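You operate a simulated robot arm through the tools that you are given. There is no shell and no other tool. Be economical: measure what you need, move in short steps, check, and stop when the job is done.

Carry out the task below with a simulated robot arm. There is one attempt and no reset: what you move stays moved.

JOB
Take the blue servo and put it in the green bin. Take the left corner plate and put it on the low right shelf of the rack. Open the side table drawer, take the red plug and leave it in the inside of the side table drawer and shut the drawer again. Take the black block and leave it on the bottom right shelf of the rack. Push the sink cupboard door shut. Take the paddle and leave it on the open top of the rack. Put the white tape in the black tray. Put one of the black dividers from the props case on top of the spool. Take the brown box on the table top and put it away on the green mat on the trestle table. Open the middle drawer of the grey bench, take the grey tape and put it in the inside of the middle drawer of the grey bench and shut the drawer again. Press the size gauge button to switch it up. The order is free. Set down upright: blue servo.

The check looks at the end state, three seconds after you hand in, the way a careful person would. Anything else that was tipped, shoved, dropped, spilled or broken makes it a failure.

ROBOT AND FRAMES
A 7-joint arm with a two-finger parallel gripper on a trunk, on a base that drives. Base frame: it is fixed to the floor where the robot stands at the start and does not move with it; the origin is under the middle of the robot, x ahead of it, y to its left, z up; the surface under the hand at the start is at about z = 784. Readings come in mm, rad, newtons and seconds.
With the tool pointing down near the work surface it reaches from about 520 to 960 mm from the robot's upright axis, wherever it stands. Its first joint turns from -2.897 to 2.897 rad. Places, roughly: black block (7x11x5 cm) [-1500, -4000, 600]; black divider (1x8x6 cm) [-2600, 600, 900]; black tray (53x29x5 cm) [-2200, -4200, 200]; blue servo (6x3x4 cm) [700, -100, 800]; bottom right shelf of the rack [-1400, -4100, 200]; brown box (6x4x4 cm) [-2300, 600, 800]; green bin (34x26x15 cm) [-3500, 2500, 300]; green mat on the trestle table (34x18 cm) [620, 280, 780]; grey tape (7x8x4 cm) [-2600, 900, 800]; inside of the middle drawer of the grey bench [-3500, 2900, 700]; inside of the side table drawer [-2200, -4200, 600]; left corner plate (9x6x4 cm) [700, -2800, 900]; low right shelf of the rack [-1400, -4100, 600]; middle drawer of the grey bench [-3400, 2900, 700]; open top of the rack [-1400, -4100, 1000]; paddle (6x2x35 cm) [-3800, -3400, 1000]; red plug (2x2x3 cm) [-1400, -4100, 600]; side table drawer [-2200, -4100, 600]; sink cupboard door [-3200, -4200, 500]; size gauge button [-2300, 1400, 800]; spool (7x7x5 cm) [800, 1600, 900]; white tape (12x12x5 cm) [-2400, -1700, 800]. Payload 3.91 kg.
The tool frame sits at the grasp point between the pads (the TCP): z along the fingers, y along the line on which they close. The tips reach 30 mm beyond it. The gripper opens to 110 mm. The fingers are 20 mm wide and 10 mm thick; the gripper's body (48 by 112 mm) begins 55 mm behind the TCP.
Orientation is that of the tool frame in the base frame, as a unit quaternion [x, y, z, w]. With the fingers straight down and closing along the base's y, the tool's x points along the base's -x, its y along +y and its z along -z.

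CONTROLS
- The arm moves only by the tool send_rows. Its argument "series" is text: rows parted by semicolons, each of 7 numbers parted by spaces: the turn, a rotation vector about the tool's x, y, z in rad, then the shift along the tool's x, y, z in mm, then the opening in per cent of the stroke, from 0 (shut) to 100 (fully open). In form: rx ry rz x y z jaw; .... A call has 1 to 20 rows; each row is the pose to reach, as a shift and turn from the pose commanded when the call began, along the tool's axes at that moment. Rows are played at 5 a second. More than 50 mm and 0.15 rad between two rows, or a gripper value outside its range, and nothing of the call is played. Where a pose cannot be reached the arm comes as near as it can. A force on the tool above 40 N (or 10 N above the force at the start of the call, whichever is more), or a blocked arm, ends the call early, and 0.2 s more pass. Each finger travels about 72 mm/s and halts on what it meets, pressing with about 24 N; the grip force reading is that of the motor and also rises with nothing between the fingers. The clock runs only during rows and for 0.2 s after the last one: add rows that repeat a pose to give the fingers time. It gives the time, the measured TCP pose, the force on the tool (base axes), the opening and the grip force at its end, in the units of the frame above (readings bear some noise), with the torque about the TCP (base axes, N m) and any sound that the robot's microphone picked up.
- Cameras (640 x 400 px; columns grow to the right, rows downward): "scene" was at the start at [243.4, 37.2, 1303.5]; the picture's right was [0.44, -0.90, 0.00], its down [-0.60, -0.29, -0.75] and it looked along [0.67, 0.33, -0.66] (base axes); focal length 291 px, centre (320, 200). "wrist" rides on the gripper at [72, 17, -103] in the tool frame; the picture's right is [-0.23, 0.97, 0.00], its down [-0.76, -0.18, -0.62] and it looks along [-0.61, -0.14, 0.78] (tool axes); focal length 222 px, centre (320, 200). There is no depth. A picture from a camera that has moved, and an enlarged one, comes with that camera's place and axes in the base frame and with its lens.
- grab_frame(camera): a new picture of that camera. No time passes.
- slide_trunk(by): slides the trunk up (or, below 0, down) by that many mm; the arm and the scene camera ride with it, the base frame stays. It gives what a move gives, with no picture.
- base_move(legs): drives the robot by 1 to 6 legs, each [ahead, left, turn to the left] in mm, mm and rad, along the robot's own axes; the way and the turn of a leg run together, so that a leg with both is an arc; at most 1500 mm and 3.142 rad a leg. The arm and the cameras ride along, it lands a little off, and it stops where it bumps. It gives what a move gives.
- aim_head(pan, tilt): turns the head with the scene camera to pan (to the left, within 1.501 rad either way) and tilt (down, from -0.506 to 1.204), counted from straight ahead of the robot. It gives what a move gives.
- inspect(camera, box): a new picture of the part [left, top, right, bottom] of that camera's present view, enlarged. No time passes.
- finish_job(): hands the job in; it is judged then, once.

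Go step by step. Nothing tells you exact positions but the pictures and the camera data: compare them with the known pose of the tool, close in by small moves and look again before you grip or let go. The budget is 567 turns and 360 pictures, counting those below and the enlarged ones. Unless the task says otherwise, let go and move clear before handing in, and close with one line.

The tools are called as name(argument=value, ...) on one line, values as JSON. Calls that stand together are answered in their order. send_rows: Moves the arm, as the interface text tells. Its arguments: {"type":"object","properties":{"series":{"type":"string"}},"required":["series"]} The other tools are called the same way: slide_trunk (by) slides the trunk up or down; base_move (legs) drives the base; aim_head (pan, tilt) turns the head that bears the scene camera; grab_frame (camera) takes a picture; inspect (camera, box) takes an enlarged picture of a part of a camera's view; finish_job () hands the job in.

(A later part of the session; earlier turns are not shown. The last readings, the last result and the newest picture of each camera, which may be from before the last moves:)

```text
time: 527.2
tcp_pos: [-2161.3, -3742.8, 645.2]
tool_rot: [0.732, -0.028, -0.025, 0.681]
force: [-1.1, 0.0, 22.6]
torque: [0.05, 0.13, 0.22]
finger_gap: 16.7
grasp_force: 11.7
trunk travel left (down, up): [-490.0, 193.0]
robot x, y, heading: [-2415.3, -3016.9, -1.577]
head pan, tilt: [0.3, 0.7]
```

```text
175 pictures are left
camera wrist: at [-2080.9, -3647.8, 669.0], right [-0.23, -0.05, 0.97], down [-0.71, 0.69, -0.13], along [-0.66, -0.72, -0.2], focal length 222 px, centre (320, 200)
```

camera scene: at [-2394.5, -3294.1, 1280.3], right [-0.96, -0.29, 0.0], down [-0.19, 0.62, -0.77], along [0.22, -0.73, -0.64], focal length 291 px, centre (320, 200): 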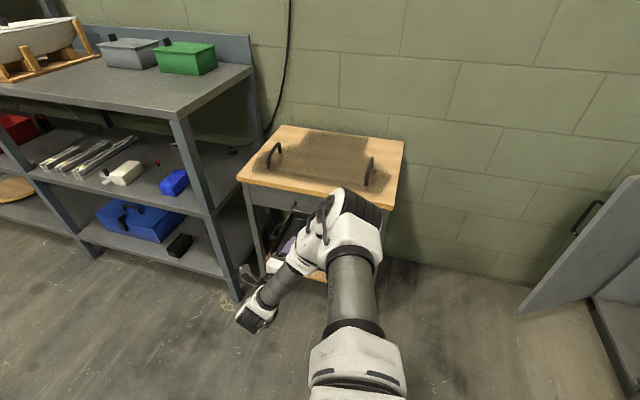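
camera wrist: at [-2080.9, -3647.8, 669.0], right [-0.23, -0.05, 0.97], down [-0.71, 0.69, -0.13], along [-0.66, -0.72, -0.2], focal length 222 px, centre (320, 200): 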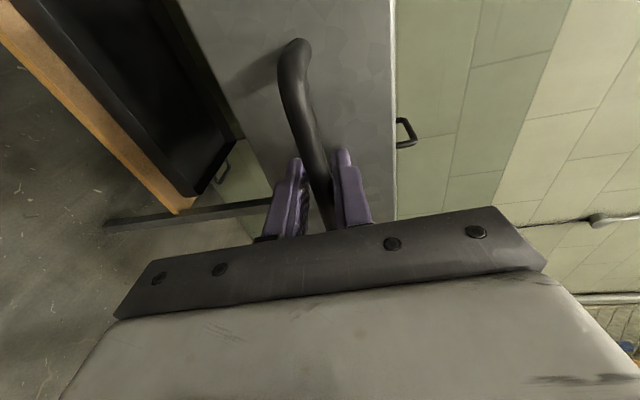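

Drawer is out 200 mm. Release, back off, and return the hand to the tilted, horizontal-jaw pose.

send_rows(series="0 0 0 0 0 0 20; 0 0 0 0 0 0 35; 0 0 0 0 0 0 35; 0 0 0 0 0 0 35")

base_move(legs=[[-250, 0, 0]])

send_rows(series="0 0 0.143 0 0 0 40; 0 0 0.286 0 0 0 40; 0 0 0.429 0 0 0 40; 0 0 0.572 0 0 0 40; 0 0 0.715 0 0 0 40; 0 0 0.858 0 0 0 40; 0 0 1.0 0 0 0 40; 0 0 1.143 0 0 0 40; 0 0 1.286 0 0 0 40; 0 0 1.429 0 0 0 40; 0 0 1.571 0 0 0 40; 0 0 1.571 0 0 0 40")

send_rows(series="0 -0.14 0 0 0 0 40; 0 -0.28 0 0 0 0 40; 0 -0.42 0 0 0 0 40; 0 -0.56 0 0 0 0 40; 0 -0.66 0 0 0 0 40; 0 -0.66 0 0 0 0 40")

grab_frame(camera="scene")

```text
time: 528.2
tcp_pos: [-2160.9, -3743.3, 644.4]
tool_rot: [0.733, -0.028, -0.025, 0.68]
force: [-0.4, 1.2, -0.2]
torque: [0.01, -0.03, 0.0]
finger_gap: 38.4
grasp_force: 0.1
trunk travel left (down, up): [-490.0, 193.0]
robot x, y, heading: [-2418.0, -3015.3, -1.573]
head pan, tilt: [0.3, 0.7]
```

```text
time: 530.0
tcp_pos: [-2161.0, -3494.7, 643.9]
tool_rot: [0.732, -0.029, -0.026, 0.68]
force: [0.1, 0.2, -0.6]
torque: [-0.02, 0.0, 0.01]
finger_gap: 38.4
grasp_force: 0.0
trunk travel left (down, up): [-490.0, 193.0]
robot x, y, heading: [-2414.9, -2770.1, -1.577]
head pan, tilt: [0.3, 0.7]
```

```text
time: 532.6
tcp_pos: [-2161.4, -3495.6, 643.5]
tool_rot: [-0.498, 0.539, -0.462, -0.498]
force: [0.1, -0.2, 0.1]
torque: [0.02, -0.01, -0.01]
finger_gap: 43.9
grasp_force: 0.0
trunk travel left (down, up): [-490.0, 193.0]
robot x, y, heading: [-2414.7, -2767.4, -1.575]
head pan, tilt: [0.3, 0.7]
```

```text
time: 534.0
tcp_pos: [-2160.8, -3493.6, 644.4]
tool_rot: [-0.621, 0.671, -0.275, -0.298]
force: [-0.1, -0.6, -0.1]
torque: [-0.01, 0.0, -0.03]
finger_gap: 43.8
grasp_force: 0.1
trunk travel left (down, up): [-490.0, 193.0]
robot x, y, heading: [-2416.5, -2766.9, -1.575]
head pan, tilt: [0.3, 0.7]
```

```text
174 pictures are left
camera scene: at [-2393.3, -3019.6, 1295.3], right [-0.96, -0.29, 0.0], down [-0.19, 0.62, -0.76], along [0.22, -0.73, -0.64], focal length 291 px, centre (320, 200)
```

scene: 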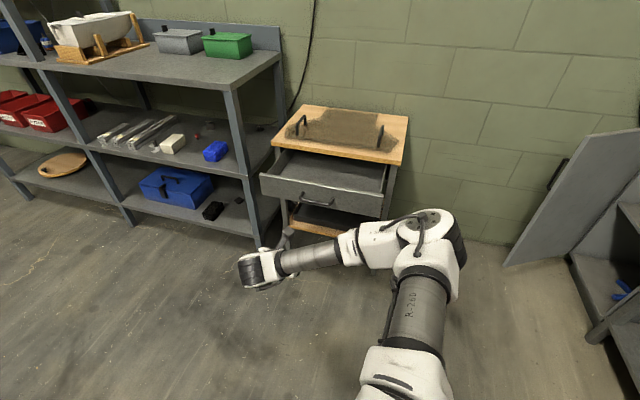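

The drawer is open. Go back to the rack for the red plug at about (-1412, -4147).

send_rows(series="0.0586 0 -0.053 7 0 -7 40; 0.0586 0 -0.053 14 0 -14 40")

base_move(legs=[[0, 745, 0], [350, 0, 0]])

grab_frame(camera="wrist")

aim_head(pan=0.2, tilt=0.6)

grab_frame(camera="scene")

```text
time: 534.6
tcp_pos: [-2160.1, -3492.9, 663.5]
tool_rot: [0.647, -0.645, 0.288, 0.287]
force: [-0.5, -0.2, -0.2]
torque: [-0.02, 0.01, 0.0]
finger_gap: 43.9
grasp_force: 0.0
trunk travel left (down, up): [-490.0, 193.0]
robot x, y, heading: [-2417.4, -2771.1, -1.577]
head pan, tilt: [0.3, 0.7]
```

```text
time: 542.7
tcp_pos: [-1413.8, -3845.3, 663.1]
tool_rot: [0.648, -0.645, 0.287, 0.286]
force: [0.4, -1.2, -0.7]
torque: [-0.01, -0.01, -0.02]
finger_gap: 43.6
grasp_force: 0.1
trunk travel left (down, up): [-490.0, 193.0]
robot x, y, heading: [-1675.1, -3122.0, -1.577]
head pan, tilt: [0.3, 0.7]
```

```text
173 pictures are left
camera wrist: at [-1431.1, -3818.7, 785.9], right [-0.97, 0.15, -0.17], down [0.17, 0.97, -0.15], along [0.14, -0.17, -0.97], focal length 222 px, centre (320, 200)
```

wrist: 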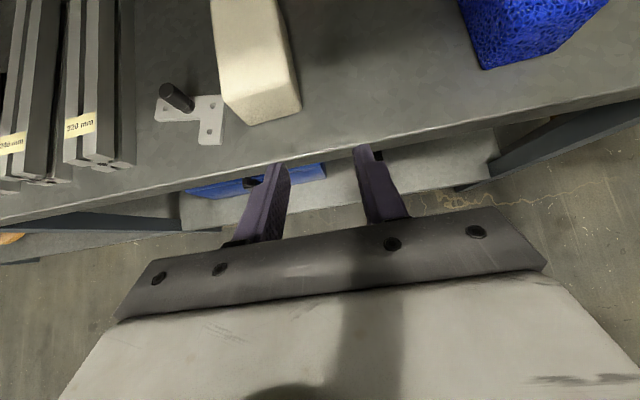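

```text
time: 543.4
tcp_pos: [-1413.6, -3845.3, 664.7]
tool_rot: [0.648, -0.645, 0.288, 0.286]
force: [0.5, 0.5, 0.4]
torque: [-0.03, -0.01, -0.02]
finger_gap: 43.9
grasp_force: 0.1
trunk travel left (down, up): [-490.0, 193.0]
robot x, y, heading: [-1667.2, -3118.8, -1.571]
head pan, tilt: [0.201, 0.6]
```

```text
172 pictures are left
camera scene: at [-1656.0, -3378.0, 1303.9], right [-0.98, -0.2, 0.0], down [-0.11, 0.55, -0.82], along [0.16, -0.81, -0.57], focal length 291 px, centre (320, 200)
```

scene: 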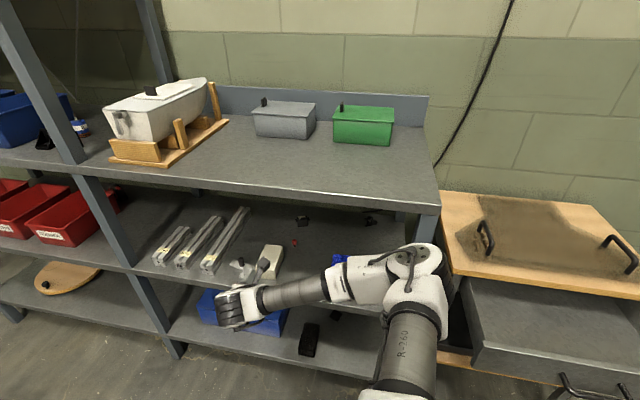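

The hand is in line with the plug. Extend the arm partway first to keep the forearm clear of the post.

send_rows(series="0 0 0 28 0 32 40; 0 0 0 56 0 63 40; 0 0 0 85 0 95 40; 0 0 0 114 0 126 40; 0 0 0 114 0 126 40")

grab_frame(camera="scene")

grab_frame(camera="wrist")

```text
time: 544.6
tcp_pos: [-1413.1, -4015.4, 664.5]
tool_rot: [0.648, -0.644, 0.288, 0.286]
force: [0.3, 0.2, 0.1]
torque: [0.0, 0.02, 0.01]
finger_gap: 43.7
grasp_force: 0.1
trunk travel left (down, up): [-490.0, 193.0]
robot x, y, heading: [-1670.1, -3121.6, -1.576]
head pan, tilt: [0.201, 0.6]
```

```text
171 pictures are left
camera scene: at [-1656.1, -3378.0, 1303.9], right [-0.98, -0.2, 0.0], down [-0.11, 0.55, -0.83], along [0.16, -0.81, -0.56], focal length 291 px, centre (320, 200)
```

scene: 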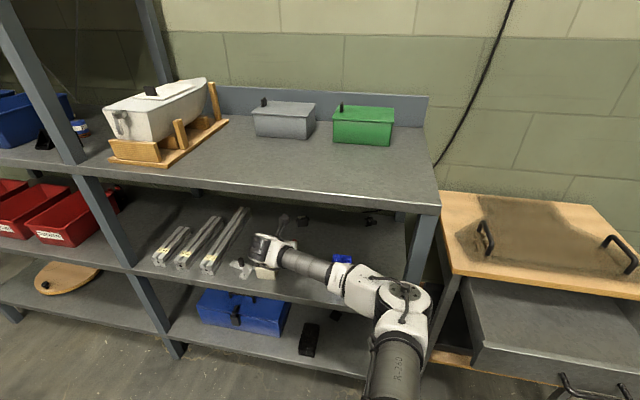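

```text
170 pictures are left
camera wrist: at [-1430.6, -3988.7, 787.1], right [-0.97, 0.15, -0.17], down [0.17, 0.97, -0.15], along [0.14, -0.17, -0.97], focal length 222 px, centre (320, 200)
```

wrist: 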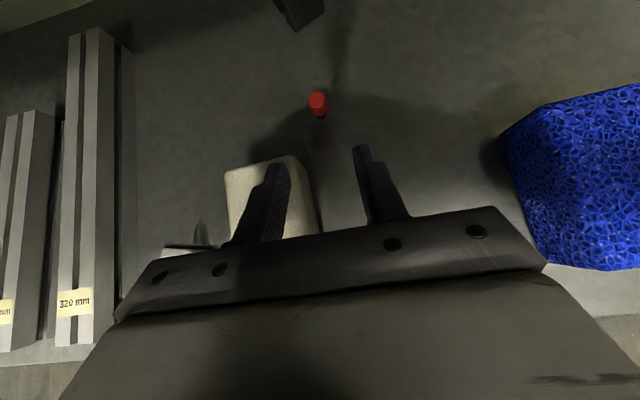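

The plug is at (-1415, -4111). Drive 80 mm in, narrow jaws, lower.

base_move(legs=[[80, 0, 0]])

send_rows(series="0 0 0 0 2 0 34; 0 0 0 -15 2 13.5 34; 0 0 0 -22 2 20 34; 0 0 0 -22 2 20 34")

grab_frame(camera="wrist")

```text
time: 545.6
tcp_pos: [-1414.0, -4095.3, 664.6]
tool_rot: [0.648, -0.645, 0.288, 0.287]
force: [0.1, 0.5, 1.2]
torque: [0.02, 0.0, 0.03]
finger_gap: 44.2
grasp_force: 0.0
trunk travel left (down, up): [-490.0, 193.0]
robot x, y, heading: [-1671.3, -3202.1, -1.57]
head pan, tilt: [0.201, 0.6]
```

```text
time: 546.6
tcp_pos: [-1414.1, -4093.8, 635.6]
tool_rot: [0.648, -0.645, 0.287, 0.286]
force: [-0.1, 0.1, -0.8]
torque: [-0.03, -0.01, -0.02]
finger_gap: 37.4
grasp_force: 0.1
trunk travel left (down, up): [-490.0, 193.0]
robot x, y, heading: [-1672.5, -3197.6, -1.575]
head pan, tilt: [0.201, 0.6]
```

```text
169 pictures are left
camera wrist: at [-1432.5, -4067.7, 757.7], right [-0.97, 0.15, -0.17], down [0.17, 0.97, -0.15], along [0.14, -0.17, -0.97], focal length 222 px, centre (320, 200)
```

wrist: 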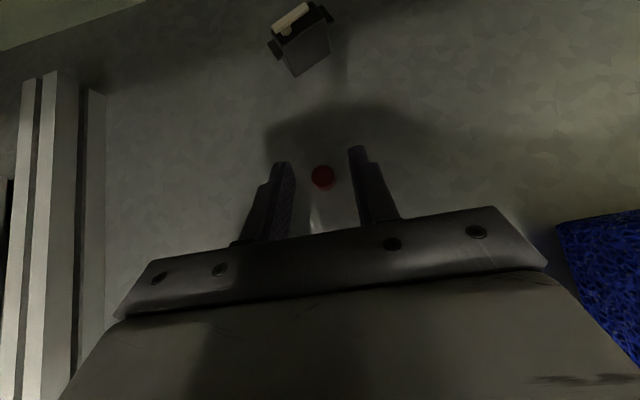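

send_rows(series="0 0 0 -10 1 9.4 34; 0 0 0 -18 1 16.8 34; 0 0 0 -20 1 18.2 34; 0 0 0 -20 1 18.2 34; 0 0 0 -20 1 18.2 10; 0 0 0 -20 1 18.2 5; 0 0 0 -20 1 18.2 5; 0 0 0 -20 1 18.2 5")

inspect(camera="wrist", box=[220, 100, 440, 240])

```text
time: 548.4
tcp_pos: [-1416.5, -4094.0, 610.1]
tool_rot: [0.648, -0.644, 0.289, 0.286]
force: [0.7, -0.1, 13.1]
torque: [0.72, -0.51, -0.06]
finger_gap: 13.0
grasp_force: 24.2
trunk travel left (down, up): [-490.0, 193.0]
robot x, y, heading: [-1670.4, -3197.0, -1.574]
head pan, tilt: [0.201, 0.6]
```

```text
2.86 times, centred on (330, 170) of wrist
camera zoom: at [-1434.1, -4067.4, 732.0], right [-0.97, 0.15, -0.17], down [0.17, 0.97, -0.15], along [0.14, -0.17, -0.97], focal length 635 px, centre (291, 286)
```

zoom: 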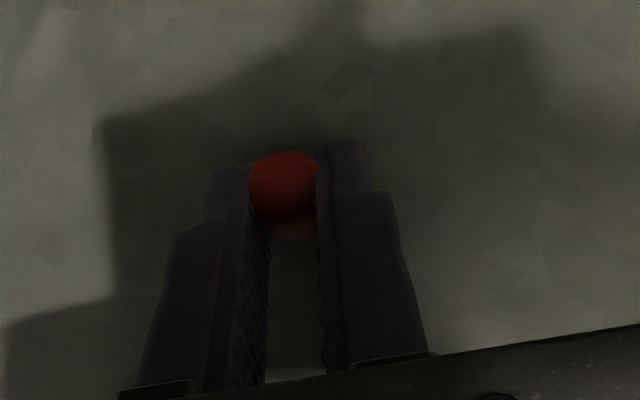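

The underside of the hand lightly touches the white block; lift straight up now.

send_rows(series="0 0 0 10 0 -9 5; 0 0 0 30 0 -27 5; 0 0 0 46 0 -42 5; 0 0 0 46 0 -42 5")

grab_frame(camera="wrist")

base_move(legs=[[-450, 0, 0]])

grab_frame(camera="scene")

grab_frame(camera="wrist")

```text
time: 549.4
tcp_pos: [-1416.1, -4094.3, 670.3]
tool_rot: [0.648, -0.645, 0.288, 0.286]
force: [-0.1, -0.6, 0.5]
torque: [-0.02, -0.01, 0.02]
finger_gap: 12.9
grasp_force: 24.2
trunk travel left (down, up): [-490.0, 193.0]
robot x, y, heading: [-1667.7, -3195.9, -1.576]
head pan, tilt: [0.201, 0.6]
```

```text
167 pictures are left
camera wrist: at [-1434.1, -4067.6, 792.1], right [-0.97, 0.15, -0.17], down [0.17, 0.97, -0.15], along [0.14, -0.17, -0.97], focal length 222 px, centre (320, 200)
```

wrist: 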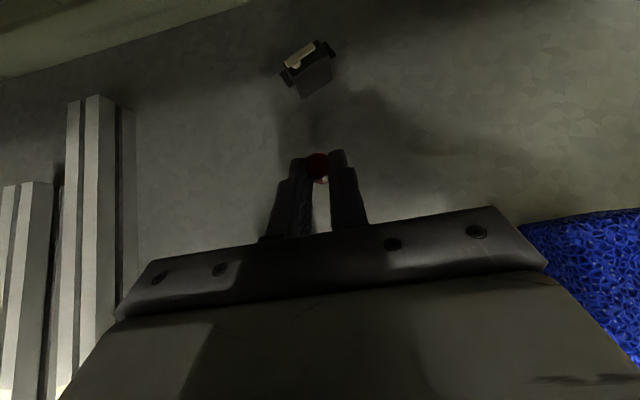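

```text
time: 552.1
tcp_pos: [-1415.8, -3646.4, 669.5]
tool_rot: [0.65, -0.644, 0.287, 0.285]
force: [-0.6, 0.2, 0.8]
torque: [0.0, -0.01, 0.0]
finger_gap: 13.8
grasp_force: 24.8
trunk travel left (down, up): [-490.0, 193.0]
robot x, y, heading: [-1667.9, -2750.2, -1.57]
head pan, tilt: [0.201, 0.6]
```

```text
166 pictures are left
camera scene: at [-1655.0, -3008.9, 1304.0], right [-0.98, -0.2, 0.0], down [-0.11, 0.55, -0.83], along [0.16, -0.81, -0.56], focal length 291 px, centre (320, 200)
```

scene: 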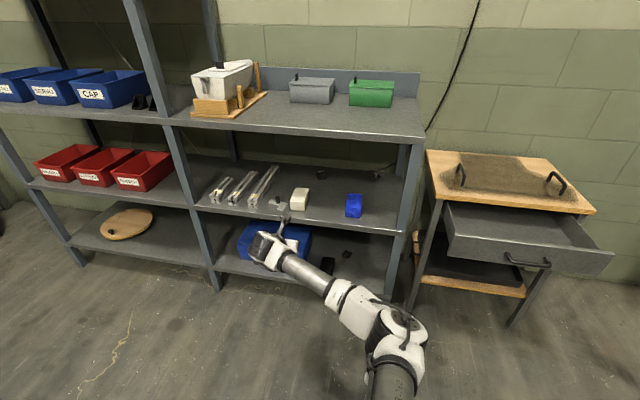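

```text
165 pictures are left
camera wrist: at [-1431.5, -3618.9, 792.3], right [-0.97, 0.14, -0.17], down [0.17, 0.97, -0.15], along [0.14, -0.17, -0.97], focal length 222 px, centre (320, 200)
```

wrist: 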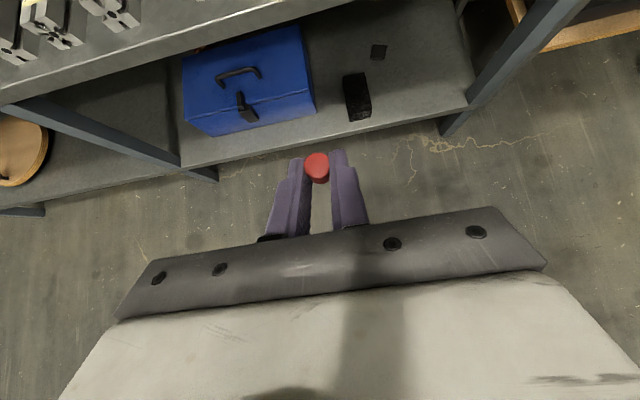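

Plug in hand, white block undisturbed. Move to the open drawer, higher up, and reduce the tilt.

slide_trunk(by=110)

base_move(legs=[[0, -745, 0]])

send_rows(series="0 -0.14 0 0 0 0 5; 0 -0.28 0 0 0 0 5; 0 -0.42 0 0 0 0 5; 0 -0.42 0 0 0 0 5")

aim_head(pan=0.25, tilt=0.75)

grab_frame(camera="scene")

grab_frame(camera="wrist")

```text
time: 553.5
tcp_pos: [-1414.6, -3646.0, 780.1]
tool_rot: [0.649, -0.643, 0.289, 0.285]
force: [0.3, 0.3, 0.5]
torque: [0.0, -0.01, 0.0]
finger_gap: 13.9
grasp_force: 24.0
trunk travel left (down, up): [-600.0, 83.0]
robot x, y, heading: [-1670.2, -2755.5, -1.571]
head pan, tilt: [0.201, 0.6]
```

```text
time: 559.8
tcp_pos: [-2169.0, -3645.4, 779.9]
tool_rot: [0.648, -0.644, 0.289, 0.287]
force: [0.8, 1.1, -0.5]
torque: [0.0, -0.01, 0.0]
finger_gap: 13.7
grasp_force: 24.4
trunk travel left (down, up): [-600.0, 83.0]
robot x, y, heading: [-2426.1, -2753.6, -1.568]
head pan, tilt: [0.201, 0.6]
```

```text
time: 560.8
tcp_pos: [-2168.1, -3645.4, 779.9]
tool_rot: [0.695, -0.689, 0.146, 0.145]
force: [-1.0, 0.5, 0.4]
torque: [-0.02, -0.01, 0.02]
finger_gap: 14.0
grasp_force: 24.1
trunk travel left (down, up): [-600.0, 83.0]
robot x, y, heading: [-2421.1, -2749.9, -1.572]
head pan, tilt: [0.201, 0.6]
```

```text
time: 561.5
tcp_pos: [-2167.6, -3645.3, 779.4]
tool_rot: [0.694, -0.689, 0.147, 0.145]
force: [0.0, 0.1, 0.2]
torque: [0.03, 0.02, 0.02]
finger_gap: 14.0
grasp_force: 23.7
trunk travel left (down, up): [-600.0, 83.0]
robot x, y, heading: [-2426.3, -2750.6, -1.572]
head pan, tilt: [0.25, 0.75]
```

```text
164 pictures are left
camera scene: at [-2404.8, -3001.7, 1401.1], right [-0.97, -0.24, 0.0], down [-0.17, 0.66, -0.73], along [0.18, -0.71, -0.68], focal length 291 px, centre (320, 200)
```

scene: 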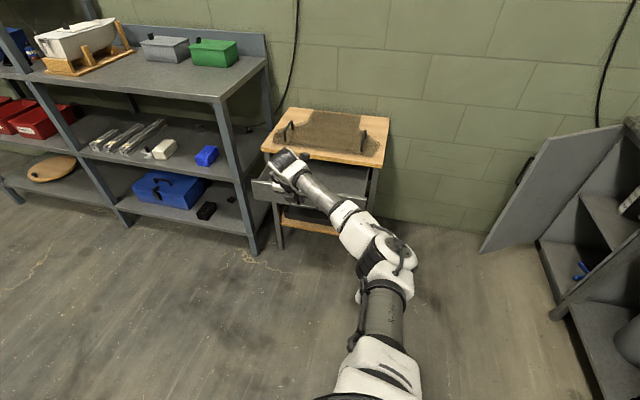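

```text
163 pictures are left
camera wrist: at [-2184.9, -3671.0, 902.9], right [-0.98, 0.2, -0.09], down [0.17, 0.95, 0.26], along [0.14, 0.24, -0.96], focal length 222 px, centre (320, 200)
```

wrist: 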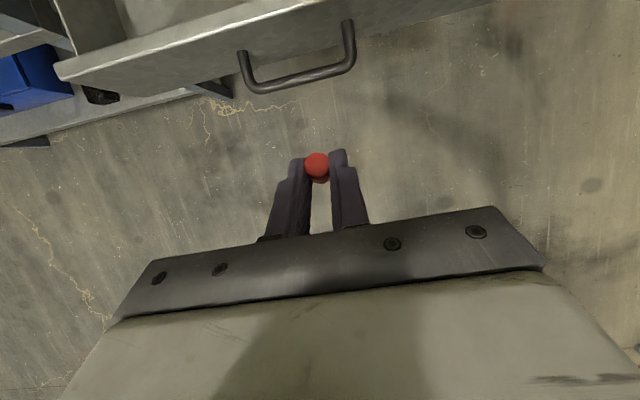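

base_move(legs=[[232, 0, 0]])

grab_frame(camera="wrist")

grab_frame(camera="scene")

```text
time: 563.3
tcp_pos: [-2168.2, -3877.6, 779.3]
tool_rot: [0.694, -0.689, 0.147, 0.145]
force: [0.8, -0.1, -0.1]
torque: [-0.05, 0.02, -0.01]
finger_gap: 13.9
grasp_force: 24.0
trunk travel left (down, up): [-600.0, 83.0]
robot x, y, heading: [-2423.3, -2981.9, -1.574]
head pan, tilt: [0.25, 0.75]
```

```text
162 pictures are left
camera wrist: at [-2185.4, -3903.7, 902.3], right [-0.98, 0.2, -0.09], down [0.17, 0.95, 0.26], along [0.14, 0.24, -0.96], focal length 222 px, centre (320, 200)
```

wrist: 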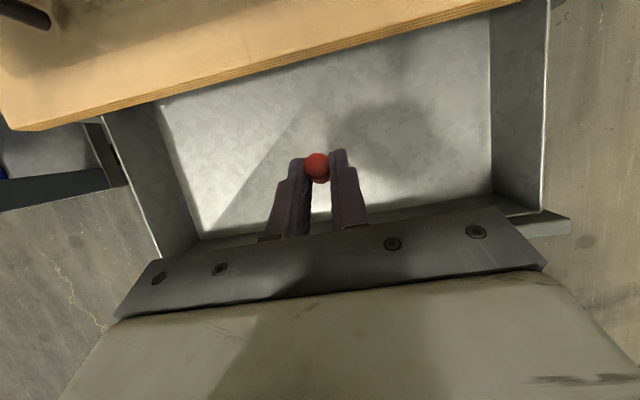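

```text
161 pictures are left
camera scene: at [-2405.3, -3234.7, 1400.8], right [-0.97, -0.24, 0.0], down [-0.17, 0.66, -0.73], along [0.18, -0.71, -0.68], focal length 291 px, centre (320, 200)
```

scene: 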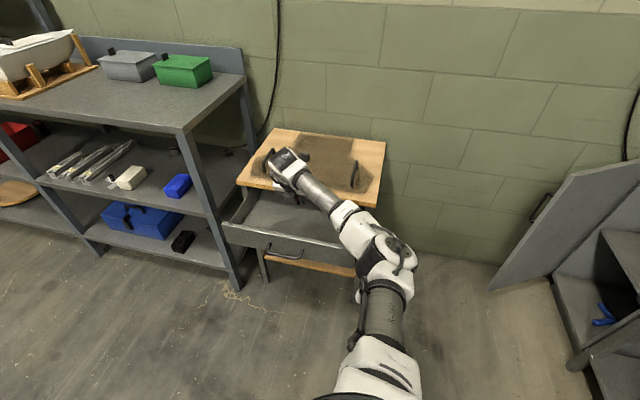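

slide_trunk(by=-100)

grab_frame(camera="wrist")

inspect(camera="scene", box=[220, 120, 400, 270])

```text
time: 564.6
tcp_pos: [-2169.6, -3876.7, 679.9]
tool_rot: [0.694, -0.69, 0.147, 0.145]
force: [0.2, 0.1, -0.5]
torque: [0.02, 0.04, -0.01]
finger_gap: 13.8
grasp_force: 24.2
trunk travel left (down, up): [-500.0, 183.0]
robot x, y, heading: [-2420.9, -2986.3, -1.577]
head pan, tilt: [0.25, 0.75]
```

```text
160 pictures are left
camera wrist: at [-2185.4, -3903.2, 803.1], right [-0.98, 0.2, -0.09], down [0.17, 0.95, 0.26], along [0.14, 0.24, -0.96], focal length 222 px, centre (320, 200)
```

wrist: 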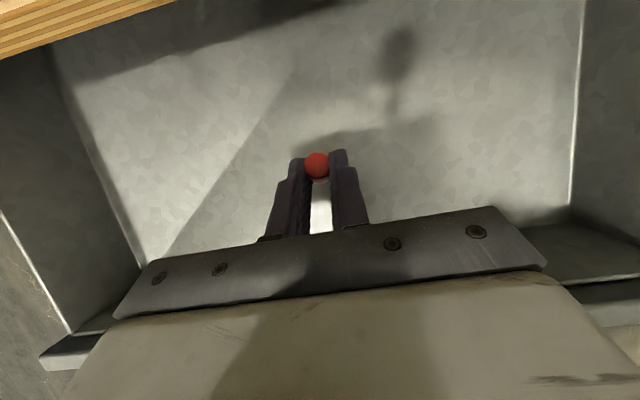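

```text
2.67 times, centred on (310, 195) of scene
camera zoom: at [-2405.3, -3233.8, 1301.1], right [-0.97, -0.24, 0.0], down [-0.17, 0.66, -0.73], along [0.18, -0.71, -0.68], focal length 776 px, centre (347, 213)
```

zoom: 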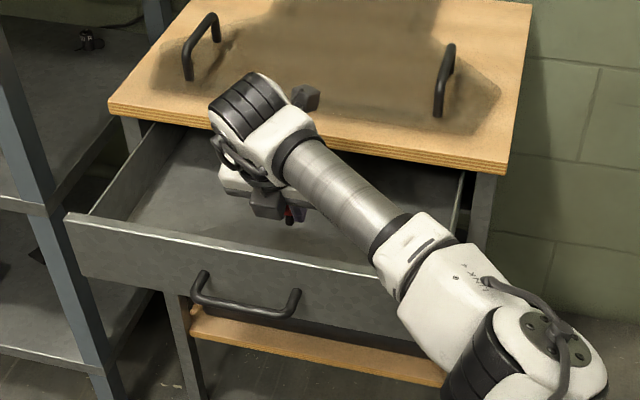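

slide_trunk(by=-12)

slide_trunk(by=-8)

slide_trunk(by=-6)

inspect(camera="wrist", box=[220, 100, 440, 240])

```text
time: 565.2
tcp_pos: [-2168.5, -3875.8, 668.6]
tool_rot: [0.694, -0.69, 0.147, 0.146]
force: [0.4, 0.2, 0.0]
torque: [-0.03, -0.01, -0.02]
finger_gap: 13.7
grasp_force: 23.8
trunk travel left (down, up): [-488.0, 195.0]
robot x, y, heading: [-2424.0, -2980.6, -1.572]
head pan, tilt: [0.25, 0.75]
```

```text
time: 565.8
tcp_pos: [-2167.8, -3876.6, 660.9]
tool_rot: [0.694, -0.69, 0.147, 0.147]
force: [0.6, -0.7, -0.3]
torque: [-0.03, 0.02, 0.06]
finger_gap: 13.8
grasp_force: 24.3
trunk travel left (down, up): [-480.0, 203.0]
robot x, y, heading: [-2423.4, -2983.0, -1.576]
head pan, tilt: [0.25, 0.75]
```

```text
time: 566.3
tcp_pos: [-2168.5, -3878.3, 654.0]
tool_rot: [0.695, -0.689, 0.147, 0.145]
force: [-0.5, 0.0, -0.2]
torque: [0.02, -0.02, -0.01]
finger_gap: 13.7
grasp_force: 23.8
trunk travel left (down, up): [-474.0, 209.0]
robot x, y, heading: [-2425.5, -2982.5, -1.574]
head pan, tilt: [0.25, 0.75]
```

```text
2.86 times, centred on (330, 170) of wrist
camera zoom: at [-2185.4, -3903.2, 777.0], right [-0.98, 0.2, -0.09], down [0.17, 0.95, 0.26], along [0.14, 0.24, -0.96], focal length 635 px, centre (291, 286)
```

zoom: 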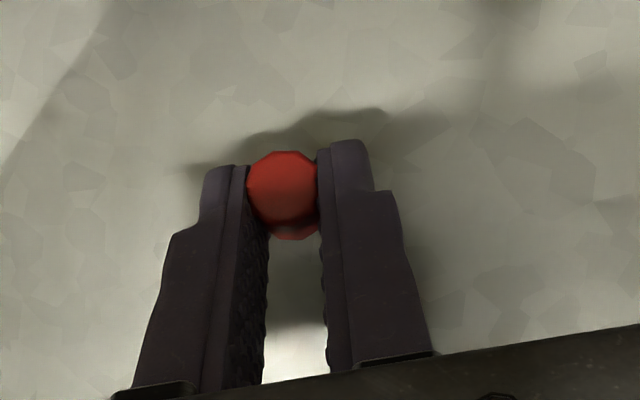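

slide_trunk(by=-6)

slide_trunk(by=-6)

slide_trunk(by=-5)

inspect(camera="wrist", box=[220, 100, 440, 240])

```text
time: 566.9
tcp_pos: [-2169.3, -3877.9, 648.1]
tool_rot: [0.694, -0.689, 0.147, 0.145]
force: [0.4, 0.8, -0.8]
torque: [0.01, 0.0, 0.02]
finger_gap: 13.8
grasp_force: 24.8
trunk travel left (down, up): [-468.0, 215.0]
robot x, y, heading: [-2422.3, -2984.8, -1.57]
head pan, tilt: [0.25, 0.75]
```

```text
time: 567.4
tcp_pos: [-2169.0, -3877.6, 643.9]
tool_rot: [0.693, -0.69, 0.149, 0.147]
force: [0.4, -0.9, 9.9]
torque: [-0.08, -0.02, -0.02]
finger_gap: 14.1
grasp_force: 23.6
trunk travel left (down, up): [-462.0, 221.0]
robot x, y, heading: [-2425.6, -2983.5, -1.573]
head pan, tilt: [0.25, 0.75]
```

```text
time: 568.0
tcp_pos: [-2168.5, -3879.2, 640.2]
tool_rot: [0.694, -0.689, 0.15, 0.148]
force: [0.8, -1.8, 25.1]
torque: [-0.15, -0.02, 0.0]
finger_gap: 14.6
grasp_force: 24.2
trunk travel left (down, up): [-457.0, 226.0]
robot x, y, heading: [-2423.4, -2986.3, -1.575]
head pan, tilt: [0.25, 0.75]
```

```text
2.86 times, centred on (330, 170) of wrist
camera zoom: at [-2185.6, -3902.6, 764.4], right [-0.97, 0.2, -0.1], down [0.17, 0.95, 0.26], along [0.14, 0.23, -0.96], focal length 635 px, centre (291, 286)
```

zoom: 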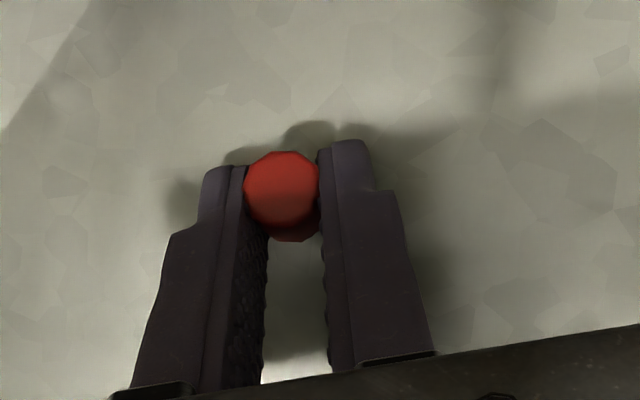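

Contact with the drawer floor. Relieve, release and rise.

slide_trunk(by=5)

send_rows(series="0 0 0 0 0 0 15; 0 0 0 0 0 0 22; 0 0 0 0 0 0 35; 0 0 0 0 0 0 35")

slide_trunk(by=130)

grab_frame(camera="wrist")

```text
time: 568.5
tcp_pos: [-2169.1, -3876.0, 640.9]
tool_rot: [0.694, -0.69, 0.146, 0.146]
force: [0.2, 1.4, 10.2]
torque: [-0.01, 0.0, 0.03]
finger_gap: 13.9
grasp_force: 24.1
trunk travel left (down, up): [-462.0, 221.0]
robot x, y, heading: [-2421.4, -2985.6, -1.569]
head pan, tilt: [0.25, 0.75]
```

```text
time: 569.5
tcp_pos: [-2168.3, -3876.9, 641.2]
tool_rot: [0.694, -0.69, 0.146, 0.145]
force: [0.4, -0.3, -0.1]
torque: [0.01, 0.01, 0.04]
finger_gap: 38.5
grasp_force: 0.1
trunk travel left (down, up): [-462.0, 221.0]
robot x, y, heading: [-2421.3, -2981.2, -1.572]
head pan, tilt: [0.25, 0.75]
```

```text
time: 571.1
tcp_pos: [-2169.2, -3878.1, 772.0]
tool_rot: [0.694, -0.69, 0.146, 0.146]
force: [-0.2, 0.1, -0.3]
torque: [0.03, 0.0, 0.0]
finger_gap: 38.5
grasp_force: 0.1
trunk travel left (down, up): [-592.0, 91.0]
robot x, y, heading: [-2425.2, -2985.5, -1.57]
head pan, tilt: [0.25, 0.75]
```

```text
156 pictures are left
camera wrist: at [-2185.4, -3903.4, 894.6], right [-0.98, 0.2, -0.09], down [0.17, 0.95, 0.26], along [0.14, 0.24, -0.96], focal length 222 px, centre (320, 200)
```

wrist: 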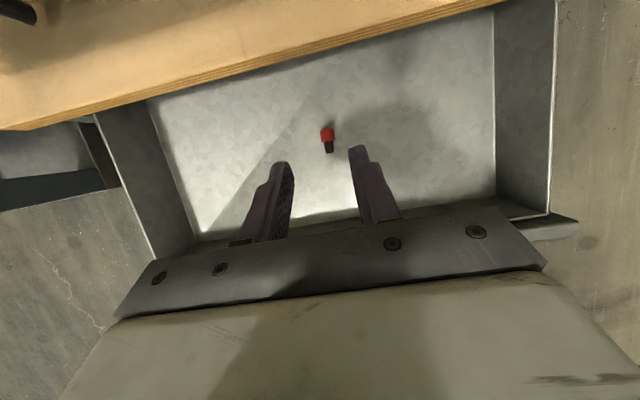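

The plug lies in the drawer. Back off, close the fingers, and push the drawer shut beside the handle.

base_move(legs=[[-270, 0, 0], [0, -118, 0]])

send_rows(series="0 0.14 0 0 0 0 10; 0 0.28 0 0 0 0 0; 0 0.42 0 0 0 0 0; 0 0.42 0 0 0 0 0")

slide_trunk(by=-113)

grab_frame(camera="wrist")

```text
time: 574.2
tcp_pos: [-2289.2, -3605.1, 772.3]
tool_rot: [0.692, -0.692, 0.146, 0.146]
force: [0.5, -0.3, 0.5]
torque: [0.04, 0.01, -0.02]
finger_gap: 38.4
grasp_force: 0.1
trunk travel left (down, up): [-592.0, 91.0]
robot x, y, heading: [-2537.0, -2712.6, -1.573]
head pan, tilt: [0.25, 0.75]
```

```text
time: 575.2
tcp_pos: [-2289.8, -3604.4, 770.7]
tool_rot: [0.646, -0.646, 0.287, 0.289]
force: [-0.2, 0.7, -0.5]
torque: [-0.02, -0.01, 0.03]
finger_gap: 0.0
grasp_force: 24.1
trunk travel left (down, up): [-592.0, 91.0]
robot x, y, heading: [-2539.1, -2711.1, -1.573]
head pan, tilt: [0.25, 0.75]
```

```text
time: 576.6
tcp_pos: [-2289.5, -3605.0, 658.7]
tool_rot: [0.648, -0.645, 0.288, 0.286]
force: [0.0, -0.7, -0.3]
torque: [-0.02, 0.02, 0.01]
finger_gap: 0.0
grasp_force: 24.1
trunk travel left (down, up): [-479.0, 204.0]
robot x, y, heading: [-2539.8, -2708.9, -1.578]
head pan, tilt: [0.25, 0.75]
```

```text
155 pictures are left
camera wrist: at [-2305.7, -3577.8, 781.4], right [-0.97, 0.15, -0.17], down [0.17, 0.97, -0.15], along [0.14, -0.17, -0.97], focal length 222 px, centre (320, 200)
```

wrist: 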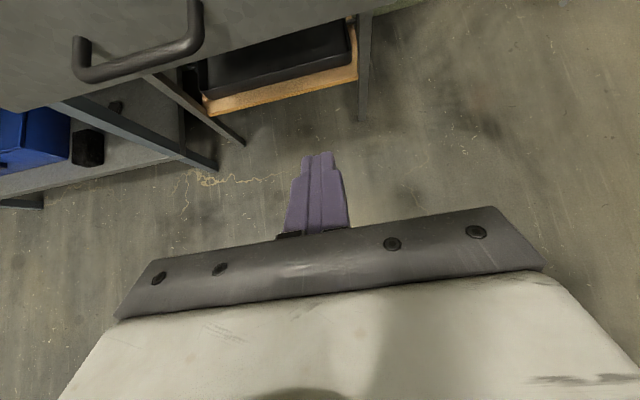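

base_move(legs=[[310, 0, 0]])

base_move(legs=[[60, 0, 0]])

grab_frame(camera="scene")

```text
time: 578.7
tcp_pos: [-2293.4, -3918.2, 658.6]
tool_rot: [-0.646, 0.646, -0.287, -0.287]
force: [-0.1, 1.1, -0.6]
torque: [-0.02, 0.01, -0.02]
finger_gap: 0.4
grasp_force: 24.2
trunk travel left (down, up): [-479.0, 204.0]
robot x, y, heading: [-2539.8, -3027.2, -1.578]
head pan, tilt: [0.25, 0.75]
```

```text
time: 579.7
tcp_pos: [-2287.9, -3949.7, 656.3]
tool_rot: [0.651, -0.646, 0.282, 0.282]
force: [-0.9, 3.8, 0.3]
torque: [0.03, 0.04, -0.01]
finger_gap: 0.0
grasp_force: 24.2
trunk travel left (down, up): [-479.0, 204.0]
robot x, y, heading: [-2543.5, -3060.9, -1.575]
head pan, tilt: [0.25, 0.75]
stopped in leg 1: the force on the tool passed its limit at 140 N (the readings are from after the stop); the commanded pose is now the measured one
```

```text
154 pictures are left
camera scene: at [-2526.0, -3312.4, 1280.0], right [-0.97, -0.24, 0.0], down [-0.16, 0.66, -0.73], along [0.18, -0.71, -0.68], focal length 291 px, centre (320, 200)
```

scene: 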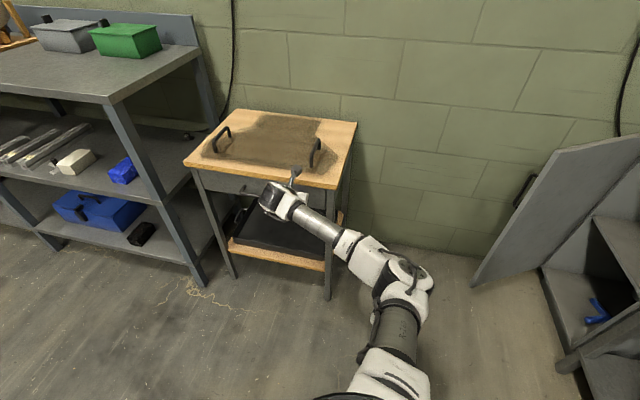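

The drawer is shut. Now look at the sink cupboard door to the right.

base_move(legs=[[-500, -200, 0]])

aim_head(pan=-0.3, tilt=0.45)

grab_frame(camera="scene")

```text
time: 582.8
tcp_pos: [-2487.0, -3441.7, 656.5]
tool_rot: [0.65, -0.647, 0.282, 0.282]
force: [-1.1, -0.4, -0.1]
torque: [0.02, 0.0, 0.0]
finger_gap: 0.0
grasp_force: 24.1
trunk travel left (down, up): [-479.0, 204.0]
robot x, y, heading: [-2741.3, -2557.9, -1.578]
head pan, tilt: [0.25, 0.75]
```

```text
time: 583.8
tcp_pos: [-2486.5, -3440.8, 654.5]
tool_rot: [0.65, -0.646, 0.283, 0.283]
force: [-0.2, -0.1, -0.1]
torque: [0.01, 0.02, -0.03]
finger_gap: 0.2
grasp_force: 24.2
trunk travel left (down, up): [-479.0, 204.0]
robot x, y, heading: [-2736.0, -2557.5, -1.581]
head pan, tilt: [-0.3, 0.45]
```

```text
153 pictures are left
camera scene: at [-2770.7, -2810.9, 1306.4], right [-0.95, 0.3, 0.0], down [0.13, 0.41, -0.9], along [-0.27, -0.86, -0.44], focal length 291 px, centre (320, 200)
```

scene: 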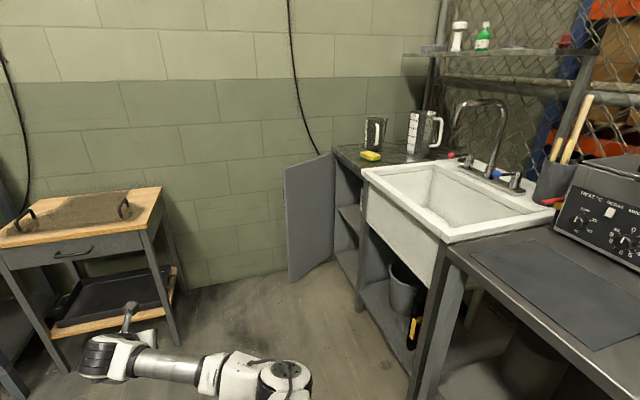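

inspect(camera="scene", box=[240, 120, 460, 330])

```text
1.90 times, centred on (350, 225) of scene
camera zoom: at [-2770.7, -2810.9, 1306.4], right [-0.95, 0.3, 0.0], down [0.13, 0.41, -0.9], along [-0.27, -0.86, -0.44], focal length 554 px, centre (263, 152)
```

zoom: 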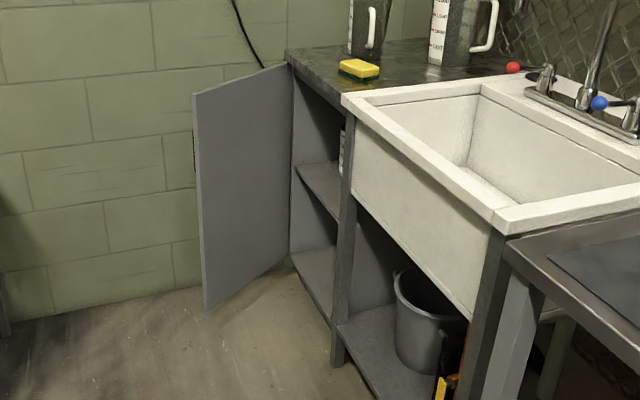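

The door is open about 66°, hinged at the wall end; its top edge is near z≈812. I'll return the hand to the nominal vertical pose, straddle the door's top edge with the fingers and swing it, then push it flush.

slide_trunk(by=195)

send_rows(series="0 -0.14 0 0 0 0 0; 0 -0.28 0 0 0 0 0; 0 -0.42 0 0 0 0 20; 0 -0.56 0 0 0 0 40; 0 -0.7 0 0 0 0 60; 0 -0.822 0 0 0 0 60; 0 -0.822 0 0 0 0 60")

send_rows(series="0 0 -0.145 0 0 0 60; 0 0 -0.29 0 0 0 60; 0 0 -0.435 0 0 0 60; 0 0 -0.58 0 0 0 60; 0 0 -0.725 0 0 0 60; 0 0 -0.87 0 0 0 60; 0 0 -1.015 0 0 0 60; 0 0 -1.16 0 0 0 60; 0 0 -1.305 0 0 0 60; 0 0 -1.45 0 0 0 60; 0 0 -1.57 0 0 0 60")

send_rows(series="0 0 -0.145 0 0 0 60; 0 0 -0.29 0 0 0 60; 0 0 -0.435 0 0 0 60; 0 0 -0.58 0 0 0 60; 0 0 -0.725 0 0 0 60; 0 0 -0.87 0 0 0 60; 0 0 -1.015 0 0 0 60; 0 0 -1.16 0 0 0 60; 0 0 -1.305 0 0 0 60; 0 0 -1.45 0 0 0 60; 0 0 -1.57 0 0 0 60")

```text
time: 585.9
tcp_pos: [-2486.7, -3442.1, 850.6]
tool_rot: [0.65, -0.646, 0.282, 0.282]
force: [-0.9, -0.2, 0.1]
torque: [-0.01, 0.02, -0.04]
finger_gap: 0.2
grasp_force: 23.8
trunk travel left (down, up): [-674.0, 9.0]
robot x, y, heading: [-2742.4, -2555.9, -1.579]
head pan, tilt: [-0.3, 0.45]
```

```text
time: 587.5
tcp_pos: [-2486.5, -3441.5, 851.8]
tool_rot: [0.709, -0.706, -0.001, 0.001]
force: [0.3, 1.0, -0.4]
torque: [0.01, 0.02, 0.01]
finger_gap: 66.0
grasp_force: 0.0
trunk travel left (down, up): [-674.0, 9.0]
robot x, y, heading: [-2738.4, -2551.2, -1.579]
head pan, tilt: [-0.3, 0.45]
```

```text
time: 589.9
tcp_pos: [-2487.3, -3442.0, 850.3]
tool_rot: [1.0, 0.003, -0.001, -0.001]
force: [0.0, 0.4, -0.1]
torque: [-0.02, -0.04, -0.03]
finger_gap: 66.0
grasp_force: 0.0
trunk travel left (down, up): [-674.0, 9.0]
robot x, y, heading: [-2735.3, -2556.2, -1.587]
head pan, tilt: [-0.3, 0.45]
```

```text
time: 592.3
tcp_pos: [-2486.8, -3440.7, 850.7]
tool_rot: [0.705, 0.709, 0.0, 0.0]
force: [0.3, -0.1, -0.1]
torque: [-0.03, 0.0, -0.01]
finger_gap: 66.0
grasp_force: 0.0
trunk travel left (down, up): [-674.0, 9.0]
robot x, y, heading: [-2736.2, -2551.2, -1.575]
head pan, tilt: [-0.3, 0.45]
```

send_rows(series="0 0 0 28 -36 -12 60; 0 0 0 56 -72 -24 60; 0 0 0 84 -108 -36 60; 0 0 0 112 -144 -48 60; 0 0 0 140 -180 -60 60; 0 0 0 168 -216 -72 60; 0 0 0 189 -250 -80 60; 0 0 0 189 -250 -80 60")

base_move(legs=[[880, 165, 0], [0, 0, -0.785]])

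aim_head(pan=0.0, tilt=0.65)

grab_frame(camera="scene")

grab_frame(camera="wrist")

```text
time: 594.1
tcp_pos: [-2738.1, -3253.4, 930.4]
tool_rot: [0.706, 0.708, 0.0, -0.002]
force: [-0.7, 0.1, 0.3]
torque: [0.01, 0.06, 0.03]
finger_gap: 66.1
grasp_force: 0.1
trunk travel left (down, up): [-674.0, 9.0]
robot x, y, heading: [-2739.7, -2552.8, -1.584]
head pan, tilt: [-0.3, 0.45]
```

```text
time: 600.9
tcp_pos: [-3067.9, -3936.9, 930.5]
tool_rot: [0.921, 0.389, -0.001, -0.001]
force: [-0.4, 0.0, -0.2]
torque: [0.01, -0.06, 0.01]
finger_gap: 66.0
grasp_force: 0.1
trunk travel left (down, up): [-674.0, 9.0]
robot x, y, heading: [-2583.1, -3434.4, -2.354]
head pan, tilt: [-0.3, 0.45]
```

```text
time: 601.7
tcp_pos: [-3067.4, -3938.7, 929.6]
tool_rot: [0.922, 0.388, 0.0, -0.001]
force: [0.6, -0.2, -0.1]
torque: [0.02, -0.01, -0.03]
finger_gap: 65.9
grasp_force: 0.1
trunk travel left (down, up): [-674.0, 9.0]
robot x, y, heading: [-2576.6, -3436.9, -2.352]
head pan, tilt: [0.0, 0.649]
```

```text
151 pictures are left
camera scene: at [-2763.1, -3618.7, 1483.7], right [-0.71, 0.71, 0.0], down [0.43, 0.43, -0.8], along [-0.56, -0.56, -0.6], focal length 291 px, centre (320, 200)
```

scene: 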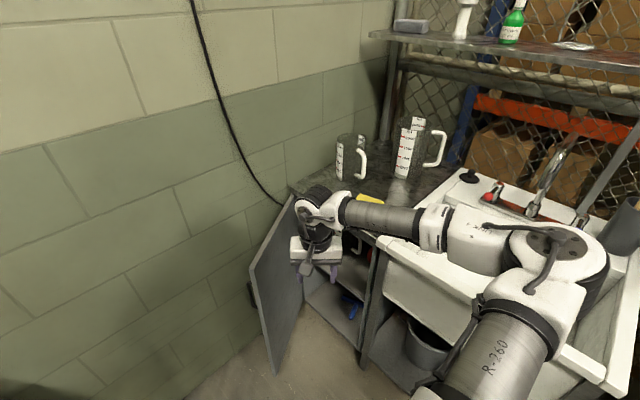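

```text
150 pictures are left
camera wrist: at [-3005.3, -3899.6, 1032.7], right [0.54, -0.84, 0.0], down [-0.66, -0.42, 0.62], along [-0.53, -0.33, -0.78], focal length 222 px, centre (320, 200)
```

wrist: 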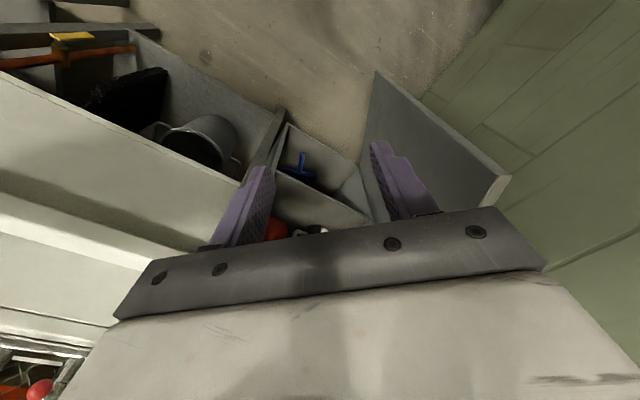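

The hand is right for straddling the door top near its free edge. Move over it, check, then lower.

base_move(legs=[[154, 179, 0]])

grab_frame(camera="wrist")

grab_frame(camera="scene")

```text
time: 603.8
tcp_pos: [-3046.8, -4174.4, 931.0]
tool_rot: [0.921, 0.39, 0.0, -0.001]
force: [0.7, -0.1, -0.7]
torque: [0.01, 0.01, -0.02]
finger_gap: 65.9
grasp_force: 0.1
trunk travel left (down, up): [-674.0, 9.0]
robot x, y, heading: [-2558.3, -3672.6, -2.35]
head pan, tilt: [0.0, 0.649]
```

```text
149 pictures are left
camera wrist: at [-2984.0, -4135.9, 1032.5], right [0.54, -0.84, 0.0], down [-0.66, -0.43, 0.62], along [-0.52, -0.34, -0.78], focal length 222 px, centre (320, 200)
```

wrist: 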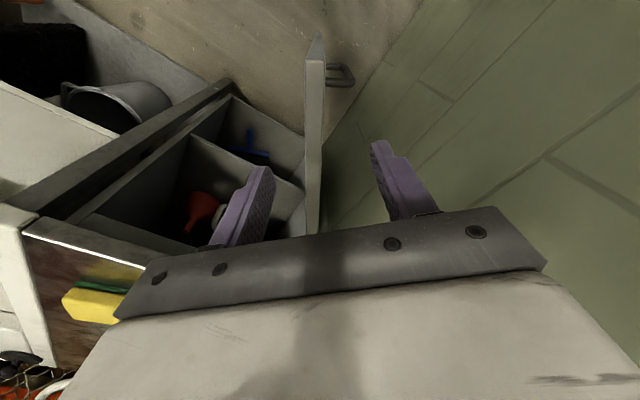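

```text
148 pictures are left
camera scene: at [-2742.7, -3854.5, 1483.5], right [-0.71, 0.7, 0.0], down [0.43, 0.43, -0.8], along [-0.56, -0.57, -0.6], focal length 291 px, centre (320, 200)
```

scene: 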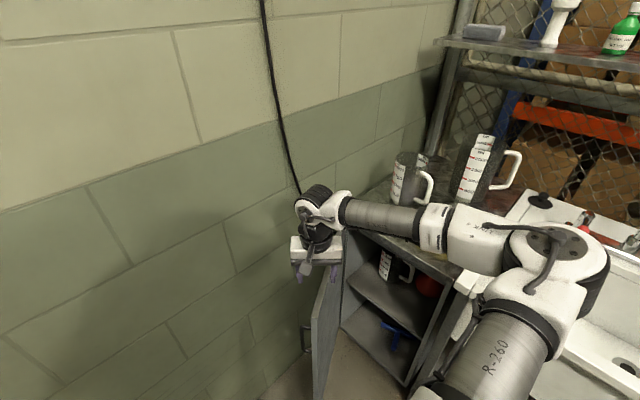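

send_rows(series="0 0 0 0 0 45 60; 0 0 0 0 0 90 60; 0 0 0 0 0 125 60; 0 0 0 0 0 125 60")

grab_frame(camera="wrist")

grab_frame(camera="scene")

```text
time: 604.8
tcp_pos: [-3046.1, -4174.4, 806.3]
tool_rot: [0.921, 0.389, 0.001, 0.0]
force: [-0.1, -0.3, 0.9]
torque: [-0.01, 0.01, -0.01]
finger_gap: 65.9
grasp_force: 0.1
trunk travel left (down, up): [-674.0, 9.0]
robot x, y, heading: [-2560.4, -3672.6, -2.349]
head pan, tilt: [0.0, 0.649]
```

```text
147 pictures are left
camera wrist: at [-2984.1, -4135.5, 907.4], right [0.54, -0.84, 0.0], down [-0.66, -0.42, 0.62], along [-0.52, -0.34, -0.78], focal length 222 px, centre (320, 200)
```

wrist: 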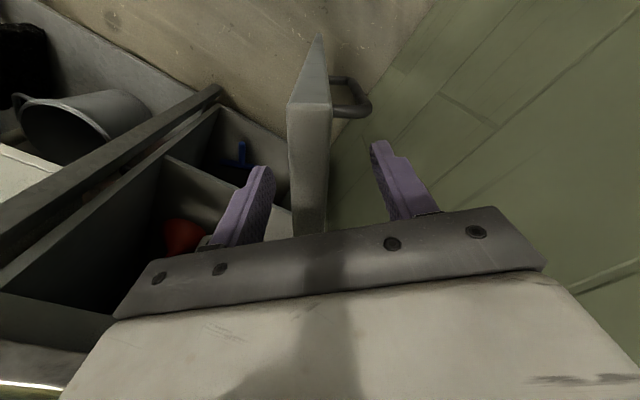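

```text
146 pictures are left
camera scene: at [-2742.6, -3853.7, 1483.7], right [-0.71, 0.7, 0.0], down [0.43, 0.43, -0.8], along [-0.56, -0.57, -0.6], focal length 291 px, centre (320, 200)
```

scene: 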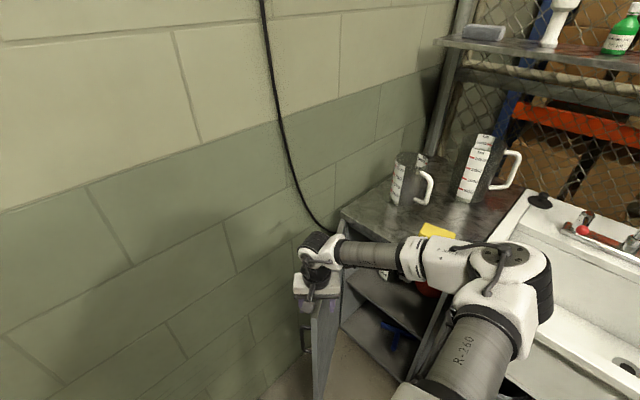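

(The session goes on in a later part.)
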